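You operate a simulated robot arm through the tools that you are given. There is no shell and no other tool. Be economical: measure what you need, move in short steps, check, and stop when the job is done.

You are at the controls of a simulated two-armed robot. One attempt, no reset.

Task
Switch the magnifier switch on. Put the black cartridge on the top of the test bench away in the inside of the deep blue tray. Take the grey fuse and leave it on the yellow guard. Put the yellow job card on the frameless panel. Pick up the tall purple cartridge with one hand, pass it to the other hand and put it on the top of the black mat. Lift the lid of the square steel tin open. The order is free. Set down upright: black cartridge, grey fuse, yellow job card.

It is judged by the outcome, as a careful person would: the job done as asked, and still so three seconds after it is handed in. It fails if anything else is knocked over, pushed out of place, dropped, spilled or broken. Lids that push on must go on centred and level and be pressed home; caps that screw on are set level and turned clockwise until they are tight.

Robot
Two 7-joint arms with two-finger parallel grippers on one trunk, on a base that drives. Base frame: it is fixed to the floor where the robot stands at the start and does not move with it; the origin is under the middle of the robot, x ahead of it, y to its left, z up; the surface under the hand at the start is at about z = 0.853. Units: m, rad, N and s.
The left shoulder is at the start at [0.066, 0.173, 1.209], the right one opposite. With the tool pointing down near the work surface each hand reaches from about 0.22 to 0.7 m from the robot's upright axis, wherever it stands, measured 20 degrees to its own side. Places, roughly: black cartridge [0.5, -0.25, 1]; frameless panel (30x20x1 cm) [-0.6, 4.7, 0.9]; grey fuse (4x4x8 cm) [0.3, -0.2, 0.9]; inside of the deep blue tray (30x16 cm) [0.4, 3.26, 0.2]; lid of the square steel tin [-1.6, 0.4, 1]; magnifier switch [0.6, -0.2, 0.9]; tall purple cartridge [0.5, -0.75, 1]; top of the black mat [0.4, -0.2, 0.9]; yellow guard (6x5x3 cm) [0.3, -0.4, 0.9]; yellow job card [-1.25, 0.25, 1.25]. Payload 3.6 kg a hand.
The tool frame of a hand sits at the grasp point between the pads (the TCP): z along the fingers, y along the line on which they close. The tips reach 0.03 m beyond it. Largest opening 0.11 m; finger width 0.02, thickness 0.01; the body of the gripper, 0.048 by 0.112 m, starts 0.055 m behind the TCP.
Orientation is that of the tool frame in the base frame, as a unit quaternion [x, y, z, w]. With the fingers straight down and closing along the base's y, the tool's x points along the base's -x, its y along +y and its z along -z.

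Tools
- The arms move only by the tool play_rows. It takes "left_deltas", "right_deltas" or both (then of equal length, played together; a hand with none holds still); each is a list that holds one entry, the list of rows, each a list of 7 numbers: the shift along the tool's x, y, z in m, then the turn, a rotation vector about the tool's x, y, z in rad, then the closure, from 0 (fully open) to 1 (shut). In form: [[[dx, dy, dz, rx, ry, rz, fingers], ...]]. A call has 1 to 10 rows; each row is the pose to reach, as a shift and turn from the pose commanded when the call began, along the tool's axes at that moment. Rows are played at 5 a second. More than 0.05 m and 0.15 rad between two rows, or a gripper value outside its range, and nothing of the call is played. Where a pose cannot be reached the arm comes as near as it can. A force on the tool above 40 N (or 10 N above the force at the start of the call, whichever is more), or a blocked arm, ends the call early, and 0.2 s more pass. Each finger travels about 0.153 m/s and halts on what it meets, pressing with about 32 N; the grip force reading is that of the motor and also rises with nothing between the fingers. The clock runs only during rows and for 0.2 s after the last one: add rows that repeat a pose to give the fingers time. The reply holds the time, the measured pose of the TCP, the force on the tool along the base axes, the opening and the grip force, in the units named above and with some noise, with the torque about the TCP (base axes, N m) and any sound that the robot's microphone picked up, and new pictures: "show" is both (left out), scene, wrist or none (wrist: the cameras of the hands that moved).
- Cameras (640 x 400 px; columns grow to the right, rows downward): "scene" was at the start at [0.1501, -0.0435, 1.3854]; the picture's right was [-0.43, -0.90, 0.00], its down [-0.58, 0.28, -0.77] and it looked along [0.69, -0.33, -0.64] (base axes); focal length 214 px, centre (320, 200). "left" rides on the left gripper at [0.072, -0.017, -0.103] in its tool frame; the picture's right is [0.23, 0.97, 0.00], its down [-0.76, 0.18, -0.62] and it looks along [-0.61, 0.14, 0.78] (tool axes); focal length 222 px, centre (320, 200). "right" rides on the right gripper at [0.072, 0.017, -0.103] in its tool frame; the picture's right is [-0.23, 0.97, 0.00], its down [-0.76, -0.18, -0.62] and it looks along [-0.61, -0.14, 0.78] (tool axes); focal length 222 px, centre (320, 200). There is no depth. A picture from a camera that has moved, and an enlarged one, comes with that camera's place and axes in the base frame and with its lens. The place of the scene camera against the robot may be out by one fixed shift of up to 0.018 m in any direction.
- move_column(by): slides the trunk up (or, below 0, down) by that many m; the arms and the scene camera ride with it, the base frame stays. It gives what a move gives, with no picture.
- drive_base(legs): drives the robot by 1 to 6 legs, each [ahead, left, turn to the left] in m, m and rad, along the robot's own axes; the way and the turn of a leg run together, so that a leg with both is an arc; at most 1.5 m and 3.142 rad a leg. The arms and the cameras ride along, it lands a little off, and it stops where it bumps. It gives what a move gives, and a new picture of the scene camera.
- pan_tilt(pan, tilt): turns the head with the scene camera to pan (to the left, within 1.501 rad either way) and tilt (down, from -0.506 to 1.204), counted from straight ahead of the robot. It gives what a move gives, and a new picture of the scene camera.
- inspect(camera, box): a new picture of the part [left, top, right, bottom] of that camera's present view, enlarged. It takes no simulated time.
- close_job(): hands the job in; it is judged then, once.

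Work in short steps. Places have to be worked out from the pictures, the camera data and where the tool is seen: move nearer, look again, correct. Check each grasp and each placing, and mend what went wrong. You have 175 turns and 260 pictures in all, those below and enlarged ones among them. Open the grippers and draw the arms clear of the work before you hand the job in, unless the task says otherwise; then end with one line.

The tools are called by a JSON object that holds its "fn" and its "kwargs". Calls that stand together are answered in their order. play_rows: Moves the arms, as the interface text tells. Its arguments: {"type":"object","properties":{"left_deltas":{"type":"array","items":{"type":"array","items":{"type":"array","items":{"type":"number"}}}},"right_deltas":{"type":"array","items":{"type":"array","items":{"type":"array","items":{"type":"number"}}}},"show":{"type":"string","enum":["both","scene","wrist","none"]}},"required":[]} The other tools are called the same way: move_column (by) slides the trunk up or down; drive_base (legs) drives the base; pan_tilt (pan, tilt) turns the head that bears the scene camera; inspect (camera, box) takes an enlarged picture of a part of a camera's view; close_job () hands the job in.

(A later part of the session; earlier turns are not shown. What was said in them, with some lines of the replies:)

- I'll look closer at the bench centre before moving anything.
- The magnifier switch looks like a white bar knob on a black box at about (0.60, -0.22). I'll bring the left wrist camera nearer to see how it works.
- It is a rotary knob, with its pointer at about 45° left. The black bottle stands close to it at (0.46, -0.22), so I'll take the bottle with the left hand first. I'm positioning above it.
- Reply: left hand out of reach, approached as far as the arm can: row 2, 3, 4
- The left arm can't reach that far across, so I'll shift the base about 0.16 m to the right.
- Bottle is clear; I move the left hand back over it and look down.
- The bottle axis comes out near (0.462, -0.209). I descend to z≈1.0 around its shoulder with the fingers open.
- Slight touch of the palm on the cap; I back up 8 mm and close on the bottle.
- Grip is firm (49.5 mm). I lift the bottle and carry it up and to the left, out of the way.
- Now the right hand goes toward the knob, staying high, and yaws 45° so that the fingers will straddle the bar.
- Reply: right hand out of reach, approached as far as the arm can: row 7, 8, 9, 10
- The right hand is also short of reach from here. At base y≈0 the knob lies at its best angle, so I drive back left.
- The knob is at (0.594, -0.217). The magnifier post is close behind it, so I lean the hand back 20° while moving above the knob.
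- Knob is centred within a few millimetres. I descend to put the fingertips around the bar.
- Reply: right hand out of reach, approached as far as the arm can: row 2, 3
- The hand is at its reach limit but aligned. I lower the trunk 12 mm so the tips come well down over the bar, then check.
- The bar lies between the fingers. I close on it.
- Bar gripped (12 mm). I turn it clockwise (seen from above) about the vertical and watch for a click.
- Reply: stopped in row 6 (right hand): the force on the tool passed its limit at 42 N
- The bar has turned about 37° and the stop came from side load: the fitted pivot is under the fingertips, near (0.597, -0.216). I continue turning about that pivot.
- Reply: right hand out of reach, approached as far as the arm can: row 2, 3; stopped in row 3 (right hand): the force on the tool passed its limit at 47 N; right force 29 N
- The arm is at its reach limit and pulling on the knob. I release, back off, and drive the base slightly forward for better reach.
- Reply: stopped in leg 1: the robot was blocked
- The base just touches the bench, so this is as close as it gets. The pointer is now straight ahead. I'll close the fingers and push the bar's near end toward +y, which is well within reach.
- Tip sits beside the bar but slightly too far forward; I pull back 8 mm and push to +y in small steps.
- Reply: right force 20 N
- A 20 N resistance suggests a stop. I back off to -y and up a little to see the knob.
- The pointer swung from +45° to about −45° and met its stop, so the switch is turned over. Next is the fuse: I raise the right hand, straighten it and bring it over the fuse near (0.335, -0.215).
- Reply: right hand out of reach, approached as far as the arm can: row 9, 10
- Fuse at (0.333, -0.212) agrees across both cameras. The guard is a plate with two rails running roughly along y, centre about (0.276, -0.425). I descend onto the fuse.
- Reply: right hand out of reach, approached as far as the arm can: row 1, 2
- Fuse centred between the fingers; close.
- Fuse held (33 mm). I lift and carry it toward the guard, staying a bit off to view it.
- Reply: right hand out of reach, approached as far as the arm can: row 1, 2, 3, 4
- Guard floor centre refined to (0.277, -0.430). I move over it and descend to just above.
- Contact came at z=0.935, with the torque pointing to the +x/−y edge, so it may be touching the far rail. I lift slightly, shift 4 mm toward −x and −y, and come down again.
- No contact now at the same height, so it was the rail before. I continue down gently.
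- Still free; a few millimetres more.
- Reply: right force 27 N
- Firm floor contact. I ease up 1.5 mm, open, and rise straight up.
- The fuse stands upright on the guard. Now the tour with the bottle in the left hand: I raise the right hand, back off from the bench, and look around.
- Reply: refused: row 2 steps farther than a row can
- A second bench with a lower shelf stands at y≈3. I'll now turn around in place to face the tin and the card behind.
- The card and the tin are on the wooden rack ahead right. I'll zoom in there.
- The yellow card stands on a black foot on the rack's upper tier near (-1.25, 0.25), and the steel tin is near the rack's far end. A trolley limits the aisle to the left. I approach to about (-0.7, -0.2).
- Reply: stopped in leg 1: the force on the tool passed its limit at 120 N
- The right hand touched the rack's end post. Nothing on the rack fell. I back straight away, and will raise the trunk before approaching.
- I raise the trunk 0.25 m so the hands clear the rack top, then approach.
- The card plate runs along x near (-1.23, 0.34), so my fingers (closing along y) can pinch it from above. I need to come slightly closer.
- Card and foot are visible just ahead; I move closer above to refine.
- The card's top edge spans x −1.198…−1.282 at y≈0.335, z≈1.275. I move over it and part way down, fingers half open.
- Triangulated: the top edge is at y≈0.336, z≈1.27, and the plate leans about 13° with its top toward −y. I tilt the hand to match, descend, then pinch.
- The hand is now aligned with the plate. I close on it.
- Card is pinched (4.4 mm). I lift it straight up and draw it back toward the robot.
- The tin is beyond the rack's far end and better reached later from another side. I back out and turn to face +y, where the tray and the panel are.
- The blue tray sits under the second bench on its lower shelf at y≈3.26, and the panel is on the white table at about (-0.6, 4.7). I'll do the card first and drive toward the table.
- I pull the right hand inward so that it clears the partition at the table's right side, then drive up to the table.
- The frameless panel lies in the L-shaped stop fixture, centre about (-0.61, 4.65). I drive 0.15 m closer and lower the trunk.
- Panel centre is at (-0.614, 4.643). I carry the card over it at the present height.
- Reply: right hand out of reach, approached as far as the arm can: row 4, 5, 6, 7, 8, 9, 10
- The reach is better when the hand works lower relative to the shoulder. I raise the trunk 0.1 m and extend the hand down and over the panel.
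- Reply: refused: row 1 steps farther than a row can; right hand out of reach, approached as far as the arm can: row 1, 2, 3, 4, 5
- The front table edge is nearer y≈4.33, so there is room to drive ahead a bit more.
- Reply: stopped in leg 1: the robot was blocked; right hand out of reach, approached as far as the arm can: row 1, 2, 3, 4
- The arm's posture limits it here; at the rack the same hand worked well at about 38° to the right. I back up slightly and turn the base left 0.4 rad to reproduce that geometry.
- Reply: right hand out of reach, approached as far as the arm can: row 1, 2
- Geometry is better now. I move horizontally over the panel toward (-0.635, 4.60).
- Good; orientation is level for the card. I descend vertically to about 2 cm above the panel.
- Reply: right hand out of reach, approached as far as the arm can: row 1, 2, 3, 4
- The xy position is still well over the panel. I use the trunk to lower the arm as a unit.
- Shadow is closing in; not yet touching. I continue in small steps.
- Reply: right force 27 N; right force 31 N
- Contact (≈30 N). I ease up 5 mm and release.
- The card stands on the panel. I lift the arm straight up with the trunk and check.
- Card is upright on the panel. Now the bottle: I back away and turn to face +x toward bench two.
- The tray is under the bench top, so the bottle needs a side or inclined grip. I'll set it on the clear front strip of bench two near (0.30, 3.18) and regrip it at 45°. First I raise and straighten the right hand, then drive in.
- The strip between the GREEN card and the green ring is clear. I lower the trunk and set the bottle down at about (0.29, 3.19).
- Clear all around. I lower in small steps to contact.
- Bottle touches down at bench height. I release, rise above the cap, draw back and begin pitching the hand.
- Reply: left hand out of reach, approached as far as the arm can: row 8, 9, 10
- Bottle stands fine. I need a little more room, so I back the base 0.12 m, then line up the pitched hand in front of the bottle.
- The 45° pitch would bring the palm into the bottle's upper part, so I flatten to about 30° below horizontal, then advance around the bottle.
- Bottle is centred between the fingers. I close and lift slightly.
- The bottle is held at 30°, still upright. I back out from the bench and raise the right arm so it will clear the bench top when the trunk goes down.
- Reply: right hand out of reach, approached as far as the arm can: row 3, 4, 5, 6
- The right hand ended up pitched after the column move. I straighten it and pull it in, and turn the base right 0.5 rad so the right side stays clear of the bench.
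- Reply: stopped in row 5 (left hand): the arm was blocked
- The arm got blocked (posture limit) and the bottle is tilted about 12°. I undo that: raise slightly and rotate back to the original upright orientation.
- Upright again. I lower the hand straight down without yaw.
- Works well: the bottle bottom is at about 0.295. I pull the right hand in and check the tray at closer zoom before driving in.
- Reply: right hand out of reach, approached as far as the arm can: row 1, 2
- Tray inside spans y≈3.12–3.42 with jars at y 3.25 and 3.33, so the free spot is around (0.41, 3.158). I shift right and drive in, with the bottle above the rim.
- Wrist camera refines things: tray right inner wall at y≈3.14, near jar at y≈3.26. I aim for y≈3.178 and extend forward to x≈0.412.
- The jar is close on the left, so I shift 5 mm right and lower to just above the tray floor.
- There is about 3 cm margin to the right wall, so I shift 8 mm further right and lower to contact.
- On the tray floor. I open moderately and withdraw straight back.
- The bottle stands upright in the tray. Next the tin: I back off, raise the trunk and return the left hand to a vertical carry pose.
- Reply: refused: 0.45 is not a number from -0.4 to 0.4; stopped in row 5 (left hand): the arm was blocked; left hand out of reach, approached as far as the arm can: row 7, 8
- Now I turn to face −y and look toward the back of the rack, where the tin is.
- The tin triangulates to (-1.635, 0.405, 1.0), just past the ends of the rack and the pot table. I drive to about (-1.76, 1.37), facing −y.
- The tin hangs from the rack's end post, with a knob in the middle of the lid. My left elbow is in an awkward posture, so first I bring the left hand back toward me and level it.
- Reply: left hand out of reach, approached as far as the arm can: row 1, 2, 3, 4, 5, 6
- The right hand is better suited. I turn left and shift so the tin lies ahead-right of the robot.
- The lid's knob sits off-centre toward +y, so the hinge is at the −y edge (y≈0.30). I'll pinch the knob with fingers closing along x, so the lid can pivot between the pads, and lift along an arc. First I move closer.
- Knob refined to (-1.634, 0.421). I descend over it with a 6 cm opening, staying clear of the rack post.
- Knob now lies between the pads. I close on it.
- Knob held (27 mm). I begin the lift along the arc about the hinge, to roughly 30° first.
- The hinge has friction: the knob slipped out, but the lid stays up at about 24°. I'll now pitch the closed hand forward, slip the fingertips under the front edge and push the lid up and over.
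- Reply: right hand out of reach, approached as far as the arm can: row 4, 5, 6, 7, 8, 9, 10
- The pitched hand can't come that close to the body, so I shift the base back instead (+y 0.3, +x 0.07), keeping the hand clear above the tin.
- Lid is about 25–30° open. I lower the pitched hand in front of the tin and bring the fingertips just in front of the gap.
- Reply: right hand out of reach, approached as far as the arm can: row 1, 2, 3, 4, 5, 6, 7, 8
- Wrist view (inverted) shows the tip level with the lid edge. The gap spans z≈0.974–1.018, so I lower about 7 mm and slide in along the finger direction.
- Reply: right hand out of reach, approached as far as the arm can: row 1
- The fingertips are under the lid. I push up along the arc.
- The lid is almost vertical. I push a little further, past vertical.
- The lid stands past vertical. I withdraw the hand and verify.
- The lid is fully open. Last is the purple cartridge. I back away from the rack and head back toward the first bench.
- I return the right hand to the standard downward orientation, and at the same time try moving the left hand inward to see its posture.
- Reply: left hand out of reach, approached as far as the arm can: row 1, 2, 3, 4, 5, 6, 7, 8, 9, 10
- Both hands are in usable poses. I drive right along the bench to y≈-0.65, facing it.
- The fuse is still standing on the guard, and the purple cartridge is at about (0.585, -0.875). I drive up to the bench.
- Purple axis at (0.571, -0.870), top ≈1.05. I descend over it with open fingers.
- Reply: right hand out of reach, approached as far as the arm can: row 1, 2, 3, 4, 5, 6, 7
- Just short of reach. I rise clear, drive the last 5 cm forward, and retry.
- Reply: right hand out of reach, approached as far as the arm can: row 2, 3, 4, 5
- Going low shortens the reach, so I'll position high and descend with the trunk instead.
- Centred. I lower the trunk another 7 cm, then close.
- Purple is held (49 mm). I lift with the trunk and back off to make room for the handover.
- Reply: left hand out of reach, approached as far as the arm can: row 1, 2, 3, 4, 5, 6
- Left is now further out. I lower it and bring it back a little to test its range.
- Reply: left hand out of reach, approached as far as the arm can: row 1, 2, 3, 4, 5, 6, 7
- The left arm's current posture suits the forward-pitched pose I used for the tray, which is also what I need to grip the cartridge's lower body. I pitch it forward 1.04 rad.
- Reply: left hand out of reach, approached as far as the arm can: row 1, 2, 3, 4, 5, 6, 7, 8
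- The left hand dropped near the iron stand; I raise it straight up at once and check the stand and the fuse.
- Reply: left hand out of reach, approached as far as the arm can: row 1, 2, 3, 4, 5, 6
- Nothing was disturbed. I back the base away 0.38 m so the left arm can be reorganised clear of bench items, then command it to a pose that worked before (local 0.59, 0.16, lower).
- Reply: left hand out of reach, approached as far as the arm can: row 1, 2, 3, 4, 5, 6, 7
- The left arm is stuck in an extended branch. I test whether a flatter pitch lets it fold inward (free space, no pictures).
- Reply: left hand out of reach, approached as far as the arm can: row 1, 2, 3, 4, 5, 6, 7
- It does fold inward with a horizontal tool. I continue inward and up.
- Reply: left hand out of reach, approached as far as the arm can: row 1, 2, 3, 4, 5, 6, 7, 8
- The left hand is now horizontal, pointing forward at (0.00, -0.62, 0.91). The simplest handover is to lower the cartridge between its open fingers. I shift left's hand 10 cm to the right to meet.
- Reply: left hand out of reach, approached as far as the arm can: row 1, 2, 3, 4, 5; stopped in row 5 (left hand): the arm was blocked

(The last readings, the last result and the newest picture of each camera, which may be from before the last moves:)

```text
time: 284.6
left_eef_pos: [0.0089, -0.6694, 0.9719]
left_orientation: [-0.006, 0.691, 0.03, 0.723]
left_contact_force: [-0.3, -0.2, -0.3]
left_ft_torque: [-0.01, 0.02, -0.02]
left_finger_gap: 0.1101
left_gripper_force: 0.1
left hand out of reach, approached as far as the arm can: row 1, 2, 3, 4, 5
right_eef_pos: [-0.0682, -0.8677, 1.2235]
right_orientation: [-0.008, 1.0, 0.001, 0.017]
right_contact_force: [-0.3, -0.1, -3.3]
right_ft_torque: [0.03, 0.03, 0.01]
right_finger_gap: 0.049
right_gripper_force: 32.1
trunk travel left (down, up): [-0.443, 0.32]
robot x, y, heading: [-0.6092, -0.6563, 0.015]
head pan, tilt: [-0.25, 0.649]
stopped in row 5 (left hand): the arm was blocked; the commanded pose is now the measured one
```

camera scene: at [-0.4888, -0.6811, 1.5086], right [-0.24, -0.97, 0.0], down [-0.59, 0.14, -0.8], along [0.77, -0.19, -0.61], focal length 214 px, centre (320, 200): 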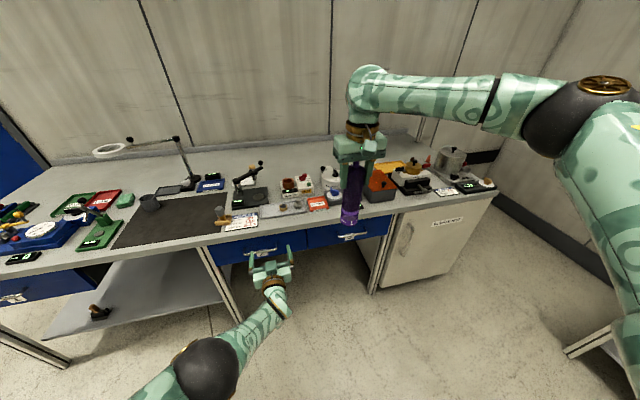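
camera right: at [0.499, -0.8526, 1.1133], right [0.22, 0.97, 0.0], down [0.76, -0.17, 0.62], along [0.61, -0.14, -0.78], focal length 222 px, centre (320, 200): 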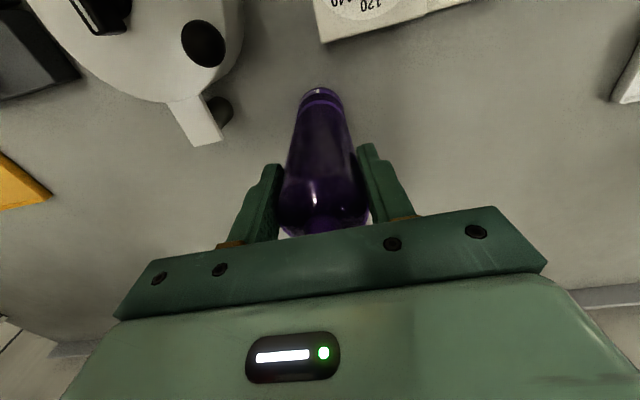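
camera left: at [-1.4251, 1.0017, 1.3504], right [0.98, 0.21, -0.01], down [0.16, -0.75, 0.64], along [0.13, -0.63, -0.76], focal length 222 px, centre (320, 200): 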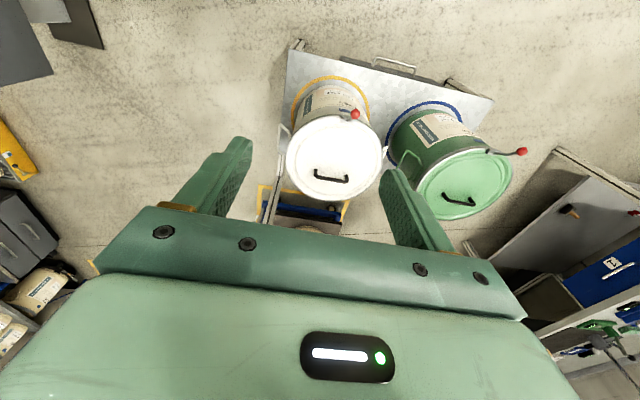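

I bring the right hand with the cartridge above the left gripper at z≈1.16.

{"fn": "play_rows", "kwargs": {"right_deltas": [[[0, 0.04, 0.02, 0, 0, 0, 0.7], [0, 0.08, 0.04, 0, 0, 0, 0.7], [-0.015, 0.12, 0.06, 0, 0, 0, 0.7], [-0.035, 0.16, 0.063, 0, 0, 0, 0.7], [-0.055, 0.199, 0.063, 0, 0, 0, 0.7], [-0.077, 0.199, 0.063, 0, 0, 0, 0.7], [-0.077, 0.199, 0.063, 0, 0, 0, 0.7]]], "show": "scene"}}

```text
time: 286.2
left_eef_pos: [0.0087, -0.6685, 0.97]
left_orientation: [-0.005, 0.691, 0.03, 0.723]
left_contact_force: [0.9, 0.3, -0.1]
left_ft_torque: [-0.01, -0.01, 0.04]
left_finger_gap: 0.1098
left_gripper_force: 0.1
right_eef_pos: [-0.1178, -0.8197, 1.189]
right_orientation: [-0.008, 1.0, 0.001, 0.016]
right_contact_force: [-0.2, 0.1, -2.9]
right_ft_torque: [-0.03, 0.05, -0.02]
right_finger_gap: 0.0493
right_gripper_force: 32.0
right hand out of reach, approached as far as the arm can: row 1, 2, 3, 4, 5, 6, 7
trunk travel left (down, up): [-0.443, 0.32]
robot x, y, heading: [-0.6126, -0.6583, 0.012]
head pan, tilt: [-0.25, 0.649]
camera scene: at [-0.4894, -0.6812, 1.5087], right [-0.24, -0.97, 0.0], down [-0.59, 0.14, -0.8], along [0.77, -0.19, -0.6], focal length 214 px, centre (320, 200)
```

scene: 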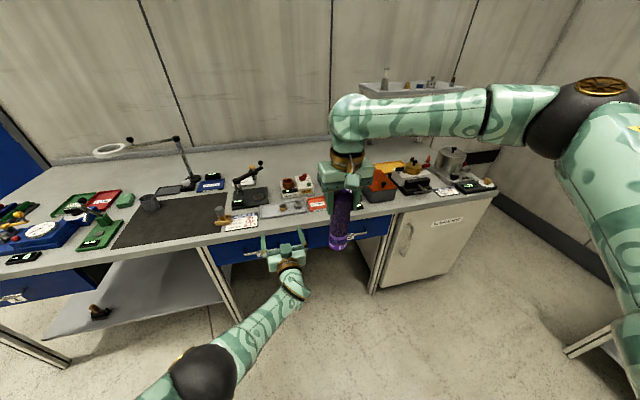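

The right arm can't come further inward, so the left must come to it: I yaw the left hand to point toward −y and bring it beside the cartridge, which hangs at (-0.118, -0.82).

{"fn": "play_rows", "kwargs": {"left_deltas": [[[-0.0136, -0.002, -0.012, 0.14, 0, 0, 0], [-0.027, -0.004, -0.0245, 0.28, 0, 0, 0], [-0.041, -0.006, -0.037, 0.42, 0, 0, 0], [-0.055, -0.008, -0.049, 0.56, 0, 0, 0], [-0.068, -0.01, -0.061, 0.7, 0, 0, 0], [-0.082, -0.011, -0.0735, 0.84, 0, 0, 0], [-0.096, -0.013, -0.086, 0.98, 0, 0, 0], [-0.109, -0.015, -0.098, 1.12, 0, 0, 0], [-0.123, -0.017, -0.11, 1.26, 0, 0, 0], [-0.1365, -0.019, -0.1225, 1.4, 0, 0, 0]]], "show": "scene"}}

```text
time: 288.4
left_eef_pos: [-0.1205, -0.7012, 1.1009]
left_orientation: [0.461, 0.546, -0.426, 0.555]
left_contact_force: [-0.2, -0.4, 0.3]
left_ft_torque: [0.02, -0.02, 0.01]
left_finger_gap: 0.1098
left_gripper_force: 0.0
right_eef_pos: [-0.1173, -0.8203, 1.1904]
right_orientation: [-0.008, 1.0, 0.001, 0.017]
right_contact_force: [0.3, 0.2, -3.0]
right_ft_torque: [0.02, 0.0, 0.0]
right_finger_gap: 0.0493
right_gripper_force: 32.0
trunk travel left (down, up): [-0.443, 0.32]
robot x, y, heading: [-0.6118, -0.6537, 0.016]
head pan, tilt: [-0.25, 0.649]
camera scene: at [-0.489, -0.6812, 1.5087], right [-0.24, -0.97, 0.0], down [-0.59, 0.14, -0.8], along [0.77, -0.19, -0.61], focal length 214 px, centre (320, 200)
```

scene: 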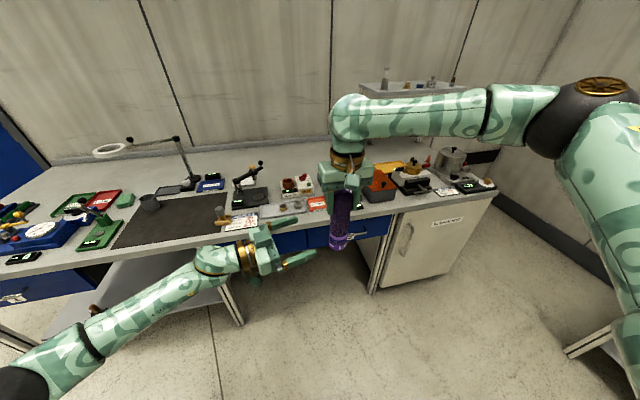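

The left hand is level and pointing at the cartridge. I slide it in and close on the lower body while the right still holds.

{"fn": "play_rows", "kwargs": {"left_deltas": [[[-0.001, -0.0194, 0.01, 0, 0, 0, 0], [-0.001, -0.0194, 0.045, 0, 0, 0, 0], [-0.003, -0.0194, 0.08, 0, 0, 0, 0], [-0.0035, -0.0194, 0.105, 0, 0, 0, 0], [-0.0035, -0.0194, 0.1175, 0, 0, 0, 0], [-0.0035, -0.0194, 0.1175, 0, 0, 0, 0.3], [-0.0035, -0.0194, 0.1175, 0, 0, 0, 0.6], [-0.0035, -0.0194, 0.1175, 0, 0, 0, 0.7], [-0.0035, -0.0194, 0.1175, 0, 0, 0, 0.7]]], "show": "scene"}}

```text
time: 290.4
left_eef_pos: [-0.1141, -0.8224, 1.1017]
left_orientation: [0.46, 0.547, -0.425, 0.555]
left_contact_force: [14.6, 5.7, -0.5]
left_ft_torque: [-0.38, 1.02, 0.09]
left_finger_gap: 0.0497
left_gripper_force: 32.2
right_eef_pos: [-0.1181, -0.8205, 1.1895]
right_orientation: [-0.007, 1.0, 0.001, 0.016]
right_contact_force: [-15.7, -4.5, 0.5]
right_ft_torque: [-0.1, 0.32, -0.15]
right_finger_gap: 0.0491
right_gripper_force: 31.6
trunk travel left (down, up): [-0.443, 0.32]
robot x, y, heading: [-0.6135, -0.6553, 0.01]
head pan, tilt: [-0.25, 0.649]
camera scene: at [-0.4892, -0.6814, 1.5087], right [-0.24, -0.97, 0.0], down [-0.59, 0.14, -0.8], along [0.77, -0.19, -0.61], focal length 214 px, centre (320, 200)
```

scene: 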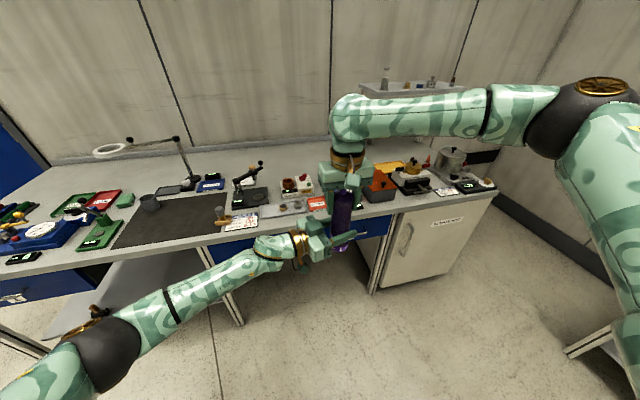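

Both hands hold it (49.7 mm in the left). Now the right opens and rises clear.

{"fn": "play_rows", "kwargs": {"right_deltas": [[[0, 0, 0, 0, 0, 0, 0.5], [0, 0, 0, 0, 0, 0, 0.2], [0, 0, 0, 0, 0, 0, 0], [0, 0, -0.04, 0, 0, 0, 0], [0, 0, -0.08, 0, 0, 0, 0], [0, 0, -0.12, 0, 0, 0, 0], [0, -0.04, -0.12, 0, 0, 0, 0], [0, -0.08, -0.12, 0, 0, 0, 0], [0, -0.12, -0.12, 0, 0, 0, 0]]], "show": "scene"}}

```text
time: 292.4
left_eef_pos: [-0.1165, -0.8236, 1.1018]
left_orientation: [0.461, 0.546, -0.425, 0.555]
left_contact_force: [0.6, -0.6, -0.1]
left_ft_torque: [0.04, 0.0, -0.03]
left_finger_gap: 0.0492
left_gripper_force: 31.9
right_eef_pos: [-0.1271, -0.9356, 1.3038]
right_orientation: [-0.007, 1.0, 0.001, 0.017]
right_contact_force: [-1.6, 0.4, 0.4]
right_ft_torque: [-0.03, -0.01, -0.02]
right_finger_gap: 0.1099
right_gripper_force: 0.0
right hand out of reach, approached as far as the arm can: row 6
trunk travel left (down, up): [-0.443, 0.32]
robot x, y, heading: [-0.6124, -0.6547, 0.008]
head pan, tilt: [-0.25, 0.649]
camera scene: at [-0.4897, -0.6822, 1.5087], right [-0.24, -0.97, 0.0], down [-0.59, 0.14, -0.8], along [0.77, -0.19, -0.6], focal length 214 px, centre (320, 200)
```

scene: 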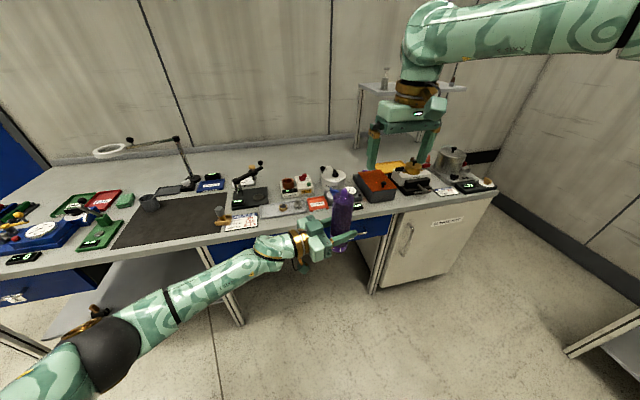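

Handover done; the left holds the cartridge alone. I yaw the left hand partly forward so its elbow stays off the bench when placing.

{"fn": "play_rows", "kwargs": {"left_deltas": [[[0.001, 0.0167, -0.015, -0.12, 0, 0, 0.7], [0.002, 0.033, -0.03, -0.24, 0, 0, 0.7], [0.003, 0.05, -0.044, -0.36, 0, 0, 0.7], [0.004, 0.067, -0.059, -0.48, 0, 0, 0.7], [0.0055, 0.0835, -0.074, -0.6, 0, 0, 0.7], [0.0055, 0.0835, -0.074, -0.6, 0, 0, 0.7]]], "show": "none"}}

```text
time: 293.9
left_eef_pos: [-0.0498, -0.7291, 1.1005]
left_orientation: [0.276, 0.648, -0.244, 0.667]
left_contact_force: [1.0, -0.7, 0.0]
left_ft_torque: [-0.01, -0.03, -0.01]
left_finger_gap: 0.049
left_gripper_force: 31.7
right_eef_pos: [-0.126, -0.9345, 1.3041]
right_orientation: [-0.007, 1.0, 0.001, 0.016]
right_contact_force: [0.0, 0.3, -0.2]
right_ft_torque: [-0.03, -0.01, -0.02]
right_finger_gap: 0.11
right_gripper_force: 0.1
trunk travel left (down, up): [-0.443, 0.32]
robot x, y, heading: [-0.6124, -0.6529, 0.016]
head pan, tilt: [-0.25, 0.649]
```

The gripper camera hangs below the horizontal left hand and would hit the bench at this grip height (7 cm above the bottom). I'll regrip higher with the right hand's help: first the left returns to the exchange pose.

{"fn": "play_rows", "kwargs": {"left_deltas": [[[-0.001, -0.023, 0.003, 0.12, 0, 0, 0.7], [-0.003, -0.046, 0.006, 0.24, 0, 0, 0.7], [-0.004, -0.069, 0.01, 0.36, 0, 0, 0.7], [-0.0055, -0.092, 0.013, 0.48, 0, 0, 0.7], [-0.0067, -0.1145, 0.016, 0.6, 0, 0, 0.7], [-0.0067, -0.1145, 0.016, 0.6, 0, 0, 0.7]]], "show": "none"}}

```text
time: 295.2
left_eef_pos: [-0.115, -0.8251, 1.1026]
left_orientation: [0.461, 0.546, -0.425, 0.556]
left_contact_force: [0.0, 0.4, -0.2]
left_ft_torque: [0.04, 0.0, -0.02]
left_finger_gap: 0.0489
left_gripper_force: 31.9
right_eef_pos: [-0.1277, -0.9327, 1.3038]
right_orientation: [-0.007, 1.0, 0.001, 0.017]
right_contact_force: [-0.7, -0.2, -0.3]
right_ft_torque: [-0.01, 0.0, 0.03]
right_finger_gap: 0.1101
right_gripper_force: 0.0
trunk travel left (down, up): [-0.443, 0.32]
robot x, y, heading: [-0.6091, -0.6553, 0.012]
head pan, tilt: [-0.25, 0.649]
```

{"fn": "play_rows", "kwargs": {"right_deltas": [[[-0.003, 0.037, 0, 0, 0, 0, 0], [-0.006, 0.074, 0, 0, 0, 0, 0], [-0.0117, 0.111, 0, 0, 0, 0, 0], [-0.0117, 0.111, 0.03, 0, 0, 0, 0], [-0.0117, 0.111, 0.065, 0, 0, 0, 0], [-0.0117, 0.111, 0.096, 0, 0, 0, 0], [-0.0117, 0.111, 0.096, 0, 0, 0, 0]]], "show": "wrist"}}

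```text
time: 296.9
left_eef_pos: [-0.1156, -0.8241, 1.1009]
left_orientation: [0.46, 0.547, -0.425, 0.556]
left_contact_force: [1.1, 0.4, -0.7]
left_ft_torque: [-0.01, 0.01, -0.01]
left_finger_gap: 0.0492
left_gripper_force: 31.9
right_eef_pos: [-0.1145, -0.8222, 1.2098]
right_orientation: [-0.007, 1.0, 0.002, 0.016]
right_contact_force: [-0.5, -0.4, 0.3]
right_ft_torque: [0.0, -0.01, -0.03]
right_finger_gap: 0.11
right_gripper_force: 0.1
right hand out of reach, approached as far as the arm can: row 3
trunk travel left (down, up): [-0.443, 0.32]
robot x, y, heading: [-0.6123, -0.6545, 0.015]
head pan, tilt: [-0.25, 0.649]
camera right: at [-0.191, -0.8059, 1.3119], right [0.21, 0.98, 0.01], down [0.74, -0.17, 0.65], along [0.63, -0.13, -0.76], focal length 222 px, centre (320, 200)
```

right: 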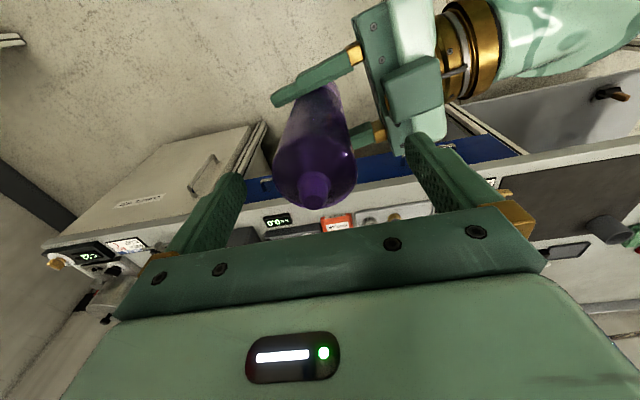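

Right fingers straddle the top. Right closes; then the left opens, slides up 46 mm and closes again.

{"fn": "play_rows", "kwargs": {"right_deltas": [[[0, 0, 0, 0, 0, 0, 0.3], [0, 0, 0, 0, 0, 0, 0.6], [0, 0, 0, 0, 0, 0, 0.7], [0, 0, 0, 0, 0, 0, 0.7]]], "show": "none"}}

{"fn": "play_rows", "kwargs": {"left_deltas": [[[0, 0, 0, 0, 0, 0, 0.5], [0, 0, 0, 0, 0, 0, 0.25], [0, 0, 0, 0, 0, 0, 0.2], [-0.015, 0, 0, 0, 0, 0, 0.2], [-0.03, 0, 0, 0, 0, 0, 0.2], [-0.046, 0, 0, 0, 0, 0, 0.2], [-0.046, 0, 0, 0, 0, 0, 0.5], [-0.046, 0, 0, 0, 0, 0, 0.7], [-0.046, 0, 0, 0, 0, 0, 0.7]]], "show": "scene"}}

```text
time: 297.9
left_eef_pos: [-0.1148, -0.8243, 1.1019]
left_orientation: [0.459, 0.547, -0.423, 0.557]
left_contact_force: [-3.2, 11.7, -0.1]
left_ft_torque: [-0.81, -0.13, 0.25]
left_finger_gap: 0.0491
left_gripper_force: 32.4
right_eef_pos: [-0.115, -0.8223, 1.2089]
right_orientation: [-0.007, 1.0, 0.001, 0.017]
right_contact_force: [2.8, -11.3, -1.4]
right_ft_torque: [-0.54, -0.15, -0.21]
right_finger_gap: 0.0496
right_gripper_force: 32.2
trunk travel left (down, up): [-0.443, 0.32]
robot x, y, heading: [-0.6155, -0.6504, 0.01]
head pan, tilt: [-0.25, 0.649]
```

```text
time: 299.9
left_eef_pos: [-0.117, -0.8258, 1.147]
left_orientation: [0.461, 0.547, -0.424, 0.556]
left_contact_force: [1.6, -0.8, -0.8]
left_ft_torque: [-0.01, 0.05, 0.24]
left_finger_gap: 0.049
left_gripper_force: 31.5
right_eef_pos: [-0.1144, -0.8223, 1.2103]
right_orientation: [-0.007, 1.0, 0.001, 0.016]
right_contact_force: [-1.4, 0.1, 0.7]
right_ft_torque: [0.05, 0.03, -0.23]
right_finger_gap: 0.0491
right_gripper_force: 31.7
trunk travel left (down, up): [-0.443, 0.32]
robot x, y, heading: [-0.6078, -0.6579, 0.012]
head pan, tilt: [-0.25, 0.649]
camera scene: at [-0.4891, -0.6813, 1.5087], right [-0.24, -0.97, 0.0], down [-0.59, 0.14, -0.8], along [0.77, -0.19, -0.61], focal length 214 px, centre (320, 200)
```

scene: 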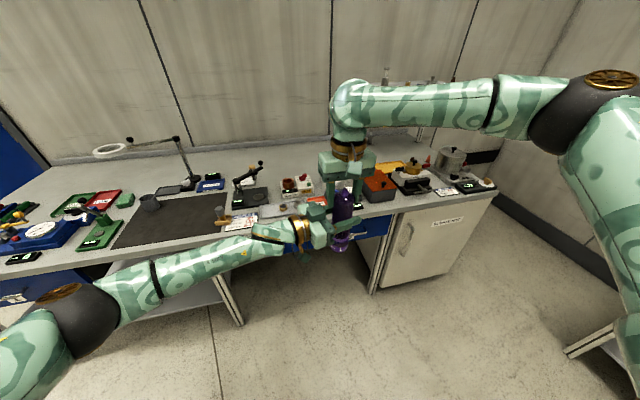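

Regripped at 11.4 cm above the bottom. The right releases and rises away.

{"fn": "play_rows", "kwargs": {"right_deltas": [[[0, 0, 0, 0, 0, 0, 0.5], [0, 0, 0, 0, 0, 0, 0.2], [0, 0, 0, 0, 0, 0, 0], [0, 0, -0.04, 0, 0, 0, 0], [0, 0, -0.08, 0, 0, 0, 0], [0, 0, -0.1, 0, 0, 0, 0], [0, -0.04, -0.1, 0, 0, 0, 0], [0, -0.08, -0.1, 0, 0, 0, 0], [0, -0.12, -0.1, 0, 0, 0, 0]]], "show": "none"}}

{"fn": "play_rows", "kwargs": {"left_deltas": [[[0.001, 0.0167, -0.015, -0.12, 0, 0, 0.7], [0.002, 0.033, -0.03, -0.24, 0, 0, 0.7], [0.003, 0.05, -0.044, -0.36, 0, 0, 0.7], [0.004, 0.067, -0.059, -0.48, 0, 0, 0.7], [0.0055, 0.0835, -0.074, -0.6, 0, 0, 0.7], [0.0055, 0.0835, -0.074, -0.6, 0, 0, 0.7]]], "show": "none"}}

```text
time: 300.8
left_eef_pos: [-0.1149, -0.8258, 1.1544]
left_orientation: [0.459, 0.543, -0.426, 0.559]
left_contact_force: [-0.5, 14.0, -7.0]
left_ft_torque: [-0.91, -0.01, -0.12]
left_finger_gap: 0.049
left_gripper_force: 32.5
right_eef_pos: [-0.114, -0.8282, 1.2208]
right_orientation: [-0.005, 1.0, -0.009, 0.014]
right_contact_force: [-1.1, -14.8, 4.9]
right_ft_torque: [-0.04, 0.0, 0.12]
right_finger_gap: 0.1032
right_gripper_force: 0.1
trunk travel left (down, up): [-0.443, 0.32]
robot x, y, heading: [-0.6138, -0.6539, 0.018]
head pan, tilt: [-0.25, 0.649]
stopped in row 4 (left hand): the force on the tool passed its limit at 45 N (the readings are from after the stop); the commanded pose is now the measured one
```

```text
time: 302.2
left_eef_pos: [-0.0503, -0.7385, 1.1553]
left_orientation: [0.274, 0.644, -0.248, 0.67]
left_contact_force: [0.4, -1.1, -2.2]
left_ft_torque: [-0.03, 0.0, 0.0]
left_finger_gap: 0.049
left_gripper_force: 32.5
right_eef_pos: [-0.1162, -0.8271, 1.2203]
right_orientation: [-0.005, 1.0, -0.007, 0.014]
right_contact_force: [-0.3, 0.2, -0.3]
right_ft_torque: [0.02, 0.02, -0.01]
right_finger_gap: 0.1098
right_gripper_force: 0.0
trunk travel left (down, up): [-0.443, 0.32]
robot x, y, heading: [-0.6145, -0.6568, 0.012]
head pan, tilt: [-0.25, 0.649]
```

The right's opening fingers pressed on the left hand, and then my second move drew the bottle out past the right fingers. I check the bottle's state.

{"fn": "inspect", "kwargs": {"camera": "scene", "box": [270, 140, 430, 260]}}

```text
3.33 times, centred on (350, 200) of scene
camera zoom: at [-0.489, -0.6811, 1.5087], right [-0.24, -0.97, 0.0], down [-0.59, 0.14, -0.8], along [0.77, -0.19, -0.61], focal length 715 px, centre (220, 200)
```

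zoom: 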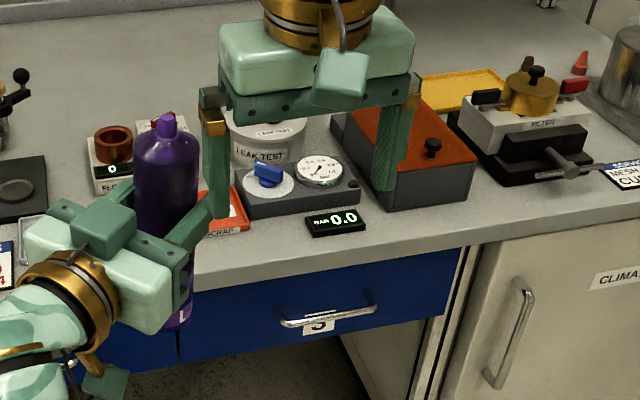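

The cartridge is still upright in the left hand. I raise the right hand clear, then drive left along and forward to the mat.

{"fn": "play_rows", "kwargs": {"right_deltas": [[[0, -0.005, -0.03, 0, 0, 0, 0], [0, -0.02, -0.07, 0, 0, 0, 0], [0, -0.06, -0.1, 0, 0, 0, 0], [0.02, -0.1, -0.1, 0, 0, 0, 0]]], "show": "none"}}

{"fn": "drive_base", "kwargs": {"legs": [[0, 0.47, -0.012], [0.38, 0, 0]]}}

```text
time: 303.2
left_eef_pos: [-0.052, -0.7398, 1.1563]
left_orientation: [0.275, 0.643, -0.247, 0.671]
left_contact_force: [-0.4, -0.4, -2.2]
left_ft_torque: [0.02, 0.02, 0.02]
left_finger_gap: 0.0491
left_gripper_force: 31.9
right_eef_pos: [-0.1388, -0.9275, 1.3207]
right_orientation: [-0.004, 1.0, -0.006, 0.014]
right_contact_force: [0.1, -0.6, -0.7]
right_ft_torque: [0.02, 0.0, -0.02]
right_finger_gap: 0.11
right_gripper_force: 0.0
trunk travel left (down, up): [-0.443, 0.32]
robot x, y, heading: [-0.6129, -0.6566, 0.008]
head pan, tilt: [-0.25, 0.649]
```

```text
time: 308.0
left_eef_pos: [0.3249, -0.2719, 1.1559]
left_orientation: [0.276, 0.643, -0.25, 0.669]
left_contact_force: [-0.1, -0.5, -2.9]
left_ft_torque: [0.01, -0.02, 0.0]
left_finger_gap: 0.0488
left_gripper_force: 32.1
right_eef_pos: [0.2368, -0.456, 1.3202]
right_orientation: [-0.002, 1.0, -0.007, 0.013]
right_contact_force: [0.4, -0.5, -0.2]
right_ft_torque: [0.01, 0.0, -0.02]
right_finger_gap: 0.1098
right_gripper_force: 0.1
trunk travel left (down, up): [-0.443, 0.32]
robot x, y, heading: [-0.2359, -0.1811, 0.002]
head pan, tilt: [-0.25, 0.649]
camera scene: at [-0.1126, -0.211, 1.5086], right [-0.24, -0.97, 0.0], down [-0.59, 0.15, -0.8], along [0.77, -0.19, -0.61], focal length 214 px, centre (320, 200)
```

scene: 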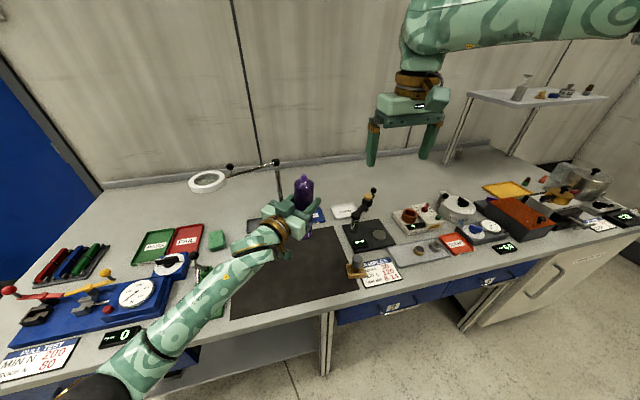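

Positioned over the mat at (0.325, -0.272). I lower with the trunk, keeping the arm shape.

{"fn": "move_column", "kwargs": {"by": -0.165}}

{"fn": "inspect", "kwargs": {"camera": "scene", "box": [200, 150, 420, 350]}}

```text
time: 309.9
left_eef_pos: [0.3232, -0.2709, 0.9914]
left_orientation: [0.276, 0.643, -0.25, 0.669]
left_contact_force: [0.1, -0.1, -1.7]
left_ft_torque: [0.0, 0.0, 0.0]
left_finger_gap: 0.0491
left_gripper_force: 31.5
right_eef_pos: [0.2355, -0.4584, 1.1558]
right_orientation: [-0.003, 1.0, -0.007, 0.014]
right_contact_force: [-0.1, 0.2, 0.1]
right_ft_torque: [-0.02, 0.04, 0.0]
right_finger_gap: 0.1099
right_gripper_force: 0.1
trunk travel left (down, up): [-0.278, 0.485]
robot x, y, heading: [-0.2357, -0.183, 0.007]
head pan, tilt: [-0.25, 0.649]
```

```text
2.00 times, centred on (310, 250) of scene
camera zoom: at [-0.0591, -0.2107, 1.3416], right [-0.24, -0.97, 0.0], down [-0.59, 0.15, -0.8], along [0.77, -0.19, -0.6], focal length 429 px, centre (340, 100)
```

zoom: 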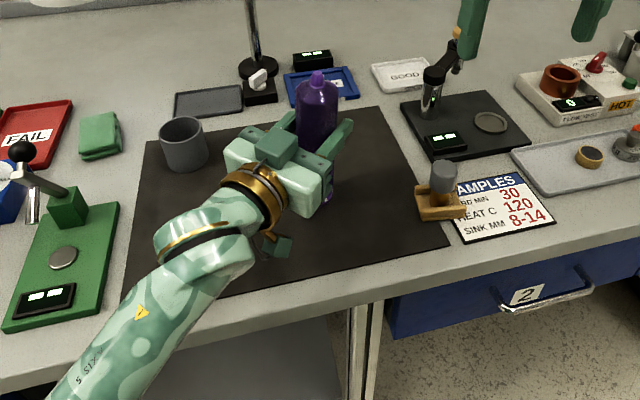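

All clear. I lower in small steps to contact.

{"fn": "move_column", "kwargs": {"by": -0.01}}

{"fn": "move_column", "kwargs": {"by": -0.005}}

```text
time: 310.4
left_eef_pos: [0.3234, -0.2716, 0.9813]
left_orientation: [0.276, 0.643, -0.251, 0.669]
left_contact_force: [-0.1, 0.7, -2.0]
left_ft_torque: [0.05, 0.04, -0.01]
left_finger_gap: 0.0491
left_gripper_force: 32.2
right_eef_pos: [0.2353, -0.457, 1.1459]
right_orientation: [-0.003, 1.0, -0.006, 0.014]
right_contact_force: [-0.7, -0.3, 0.6]
right_ft_torque: [0.01, 0.01, 0.05]
right_finger_gap: 0.1097
right_gripper_force: 0.1
trunk travel left (down, up): [-0.268, 0.495]
robot x, y, heading: [-0.2351, -0.1854, 0.002]
head pan, tilt: [-0.25, 0.649]
```

```text
time: 311.0
left_eef_pos: [0.3239, -0.2706, 0.9763]
left_orientation: [0.276, 0.643, -0.25, 0.669]
left_contact_force: [-0.2, -0.7, -2.5]
left_ft_torque: [-0.03, -0.02, 0.01]
left_finger_gap: 0.049
left_gripper_force: 32.6
right_eef_pos: [0.2357, -0.4583, 1.1393]
right_orientation: [-0.002, 1.0, -0.008, 0.014]
right_contact_force: [-0.5, -0.1, -0.3]
right_ft_torque: [0.01, 0.02, -0.02]
right_finger_gap: 0.11
right_gripper_force: 0.0
trunk travel left (down, up): [-0.263, 0.5]
robot x, y, heading: [-0.24, -0.1861, 0.007]
head pan, tilt: [-0.25, 0.649]
```

{"fn": "move_column", "kwargs": {"by": -0.004}}

{"fn": "move_column", "kwargs": {"by": -0.003}}

```text
time: 311.5
left_eef_pos: [0.3243, -0.2707, 0.9746]
left_orientation: [0.276, 0.642, -0.251, 0.67]
left_contact_force: [2.5, 0.0, 4.0]
left_ft_torque: [-0.12, -0.14, 0.04]
left_finger_gap: 0.049
left_gripper_force: 31.9
right_eef_pos: [0.2368, -0.4573, 1.1364]
right_orientation: [-0.004, 1.0, -0.006, 0.013]
right_contact_force: [-0.3, 0.3, -0.6]
right_ft_torque: [-0.01, -0.03, -0.02]
right_finger_gap: 0.1095
right_gripper_force: 0.2
trunk travel left (down, up): [-0.259, 0.504]
robot x, y, heading: [-0.2322, -0.1845, 0.005]
head pan, tilt: [-0.25, 0.649]
```

```text
time: 312.0
left_eef_pos: [0.3243, -0.2701, 0.973]
left_orientation: [0.275, 0.64, -0.251, 0.672]
left_contact_force: [5.8, 1.8, 23.6]
left_ft_torque: [-0.18, -0.41, 0.08]
left_finger_gap: 0.049
left_gripper_force: 32.8
right_eef_pos: [0.2346, -0.4576, 1.1332]
right_orientation: [-0.003, 1.0, -0.007, 0.014]
right_contact_force: [-0.5, -0.2, 0.1]
right_ft_torque: [0.01, -0.02, 0.0]
right_finger_gap: 0.1099
right_gripper_force: 0.0
trunk travel left (down, up): [-0.256, 0.507]
robot x, y, heading: [-0.2368, -0.1817, 0.004]
head pan, tilt: [-0.25, 0.649]
```

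Firm contact. I ease up 2 mm, open, and withdraw straight back along the hand axis.

{"fn": "move_column", "kwargs": {"by": 0.002}}

{"fn": "play_rows", "kwargs": {"left_deltas": [[[0, 0, 0, 0, 0, 0, 0.5], [0, 0, 0, 0, 0, 0, 0.25], [0, 0, 0, 0, 0, 0, 0.1], [0, 0, -0.03, 0, 0, 0, 0.1], [0, 0, -0.06, 0, 0, 0, 0.1], [0, 0, -0.09, 0, 0, 0, 0.1]]], "show": "scene"}}

```text
time: 312.6
left_eef_pos: [0.3238, -0.2706, 0.9732]
left_orientation: [0.276, 0.642, -0.251, 0.67]
left_contact_force: [6.2, 2.5, 23.2]
left_ft_torque: [-0.14, -0.43, 0.08]
left_finger_gap: 0.0489
left_gripper_force: 32.2
right_eef_pos: [0.2342, -0.4565, 1.1351]
right_orientation: [-0.002, 1.0, -0.007, 0.013]
right_contact_force: [0.1, -0.2, 0.2]
right_ft_torque: [0.03, -0.02, 0.02]
right_finger_gap: 0.1099
right_gripper_force: 0.1
trunk travel left (down, up): [-0.258, 0.505]
robot x, y, heading: [-0.2354, -0.1827, 0.005]
head pan, tilt: [-0.25, 0.649]
```

```text
time: 314.0
left_eef_pos: [0.2585, -0.2092, 0.968]
left_orientation: [0.277, 0.642, -0.25, 0.67]
left_contact_force: [0.9, 0.1, -0.9]
left_ft_torque: [-0.02, -0.03, -0.01]
left_finger_gap: 0.0989
left_gripper_force: 0.0
right_eef_pos: [0.2356, -0.4582, 1.136]
right_orientation: [-0.002, 1.0, -0.007, 0.014]
right_contact_force: [-0.5, -0.2, -0.4]
right_ft_torque: [-0.04, -0.04, 0.0]
right_finger_gap: 0.11
right_gripper_force: 0.0
trunk travel left (down, up): [-0.258, 0.505]
robot x, y, heading: [-0.2361, -0.1839, 0.008]
head pan, tilt: [-0.25, 0.649]
camera scene: at [-0.0503, -0.21, 1.321], right [-0.24, -0.97, 0.0], down [-0.59, 0.15, -0.8], along [0.77, -0.19, -0.6], focal length 214 px, centre (320, 200)
```

scene: 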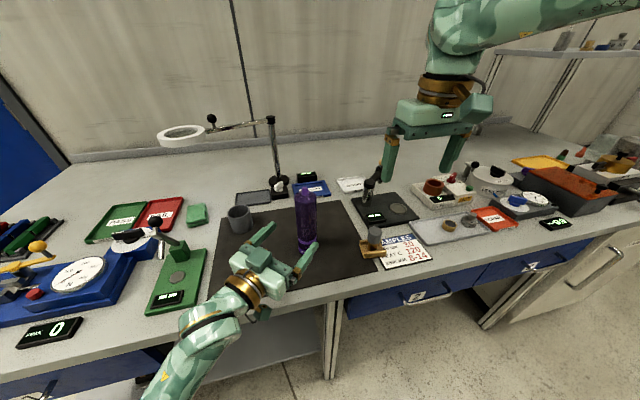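

The purple cartridge stands upright on the mat. I back the base off and do a final check of the bench.

{"fn": "drive_base", "kwargs": {"legs": [[-0.3, 0, 0]]}}

{"fn": "inspect", "kwargs": {"camera": "scene", "box": [220, 110, 420, 260]}}

```text
time: 316.0
left_eef_pos: [-0.0422, -0.2114, 0.9702]
left_orientation: [0.276, 0.643, -0.25, 0.669]
left_contact_force: [-0.6, -0.2, 0.7]
left_ft_torque: [0.05, 0.01, 0.02]
left_finger_gap: 0.0992
left_gripper_force: 0.2
right_eef_pos: [-0.065, -0.4585, 1.1347]
right_orientation: [-0.002, 1.0, -0.007, 0.014]
right_contact_force: [-0.3, -1.3, 0.0]
right_ft_torque: [-0.03, 0.01, -0.04]
right_finger_gap: 0.1102
right_gripper_force: 0.0
trunk travel left (down, up): [-0.258, 0.505]
robot x, y, heading: [-0.534, -0.1854, 0.003]
head pan, tilt: [-0.25, 0.649]
camera scene: at [-0.3503, -0.2122, 1.321], right [-0.24, -0.97, 0.0], down [-0.59, 0.15, -0.8], along [0.77, -0.19, -0.6], focal length 214 px, centre (320, 200)
```

scene: 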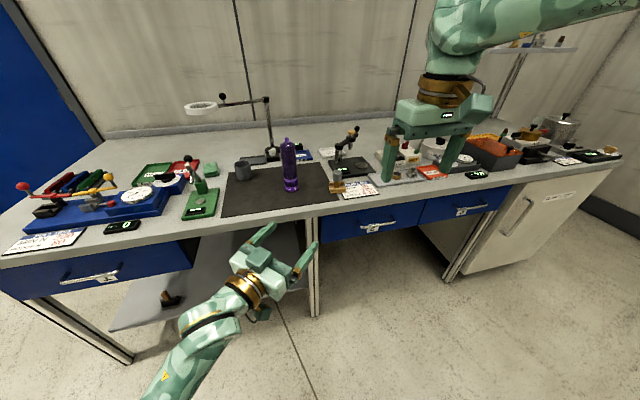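

```text
2.67 times, centred on (320, 185) of scene
camera zoom: at [-0.3503, -0.2122, 1.321], right [-0.24, -0.97, 0.0], down [-0.59, 0.15, -0.8], along [0.77, -0.19, -0.6], focal length 572 px, centre (320, 240)
```

zoom: 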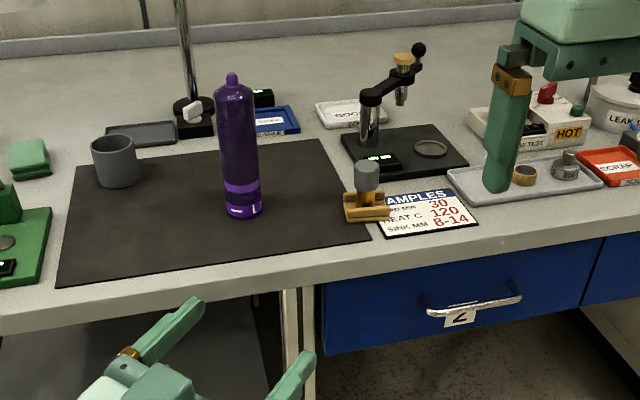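

Purple, fuse and everything else stand correctly. One last look at the magnifier and its switch.

{"fn": "inspect", "kwargs": {"camera": "scene", "box": [175, 90, 305, 170]}}

```text
4.92 times, centred on (240, 130) of scene
camera zoom: at [-0.3503, -0.2122, 1.321], right [-0.24, -0.97, 0.0], down [-0.59, 0.15, -0.8], along [0.77, -0.19, -0.6], focal length 1056 px, centre (714, 545)
```

zoom: 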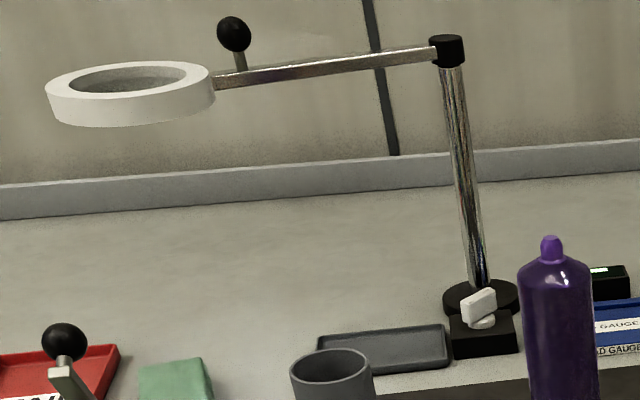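

The knob is turned fully to its other stop, and everything is in place with the arms clear. I hand the job in.

{"fn": "close_job", "kwargs": {}}

```text
The job is handed in.
```

The job is handed in with all six parts done. For the magnifier switch I turned the knob fully clockwise to its stop, but nothing lit up or clicked, so I could not confirm it is on.
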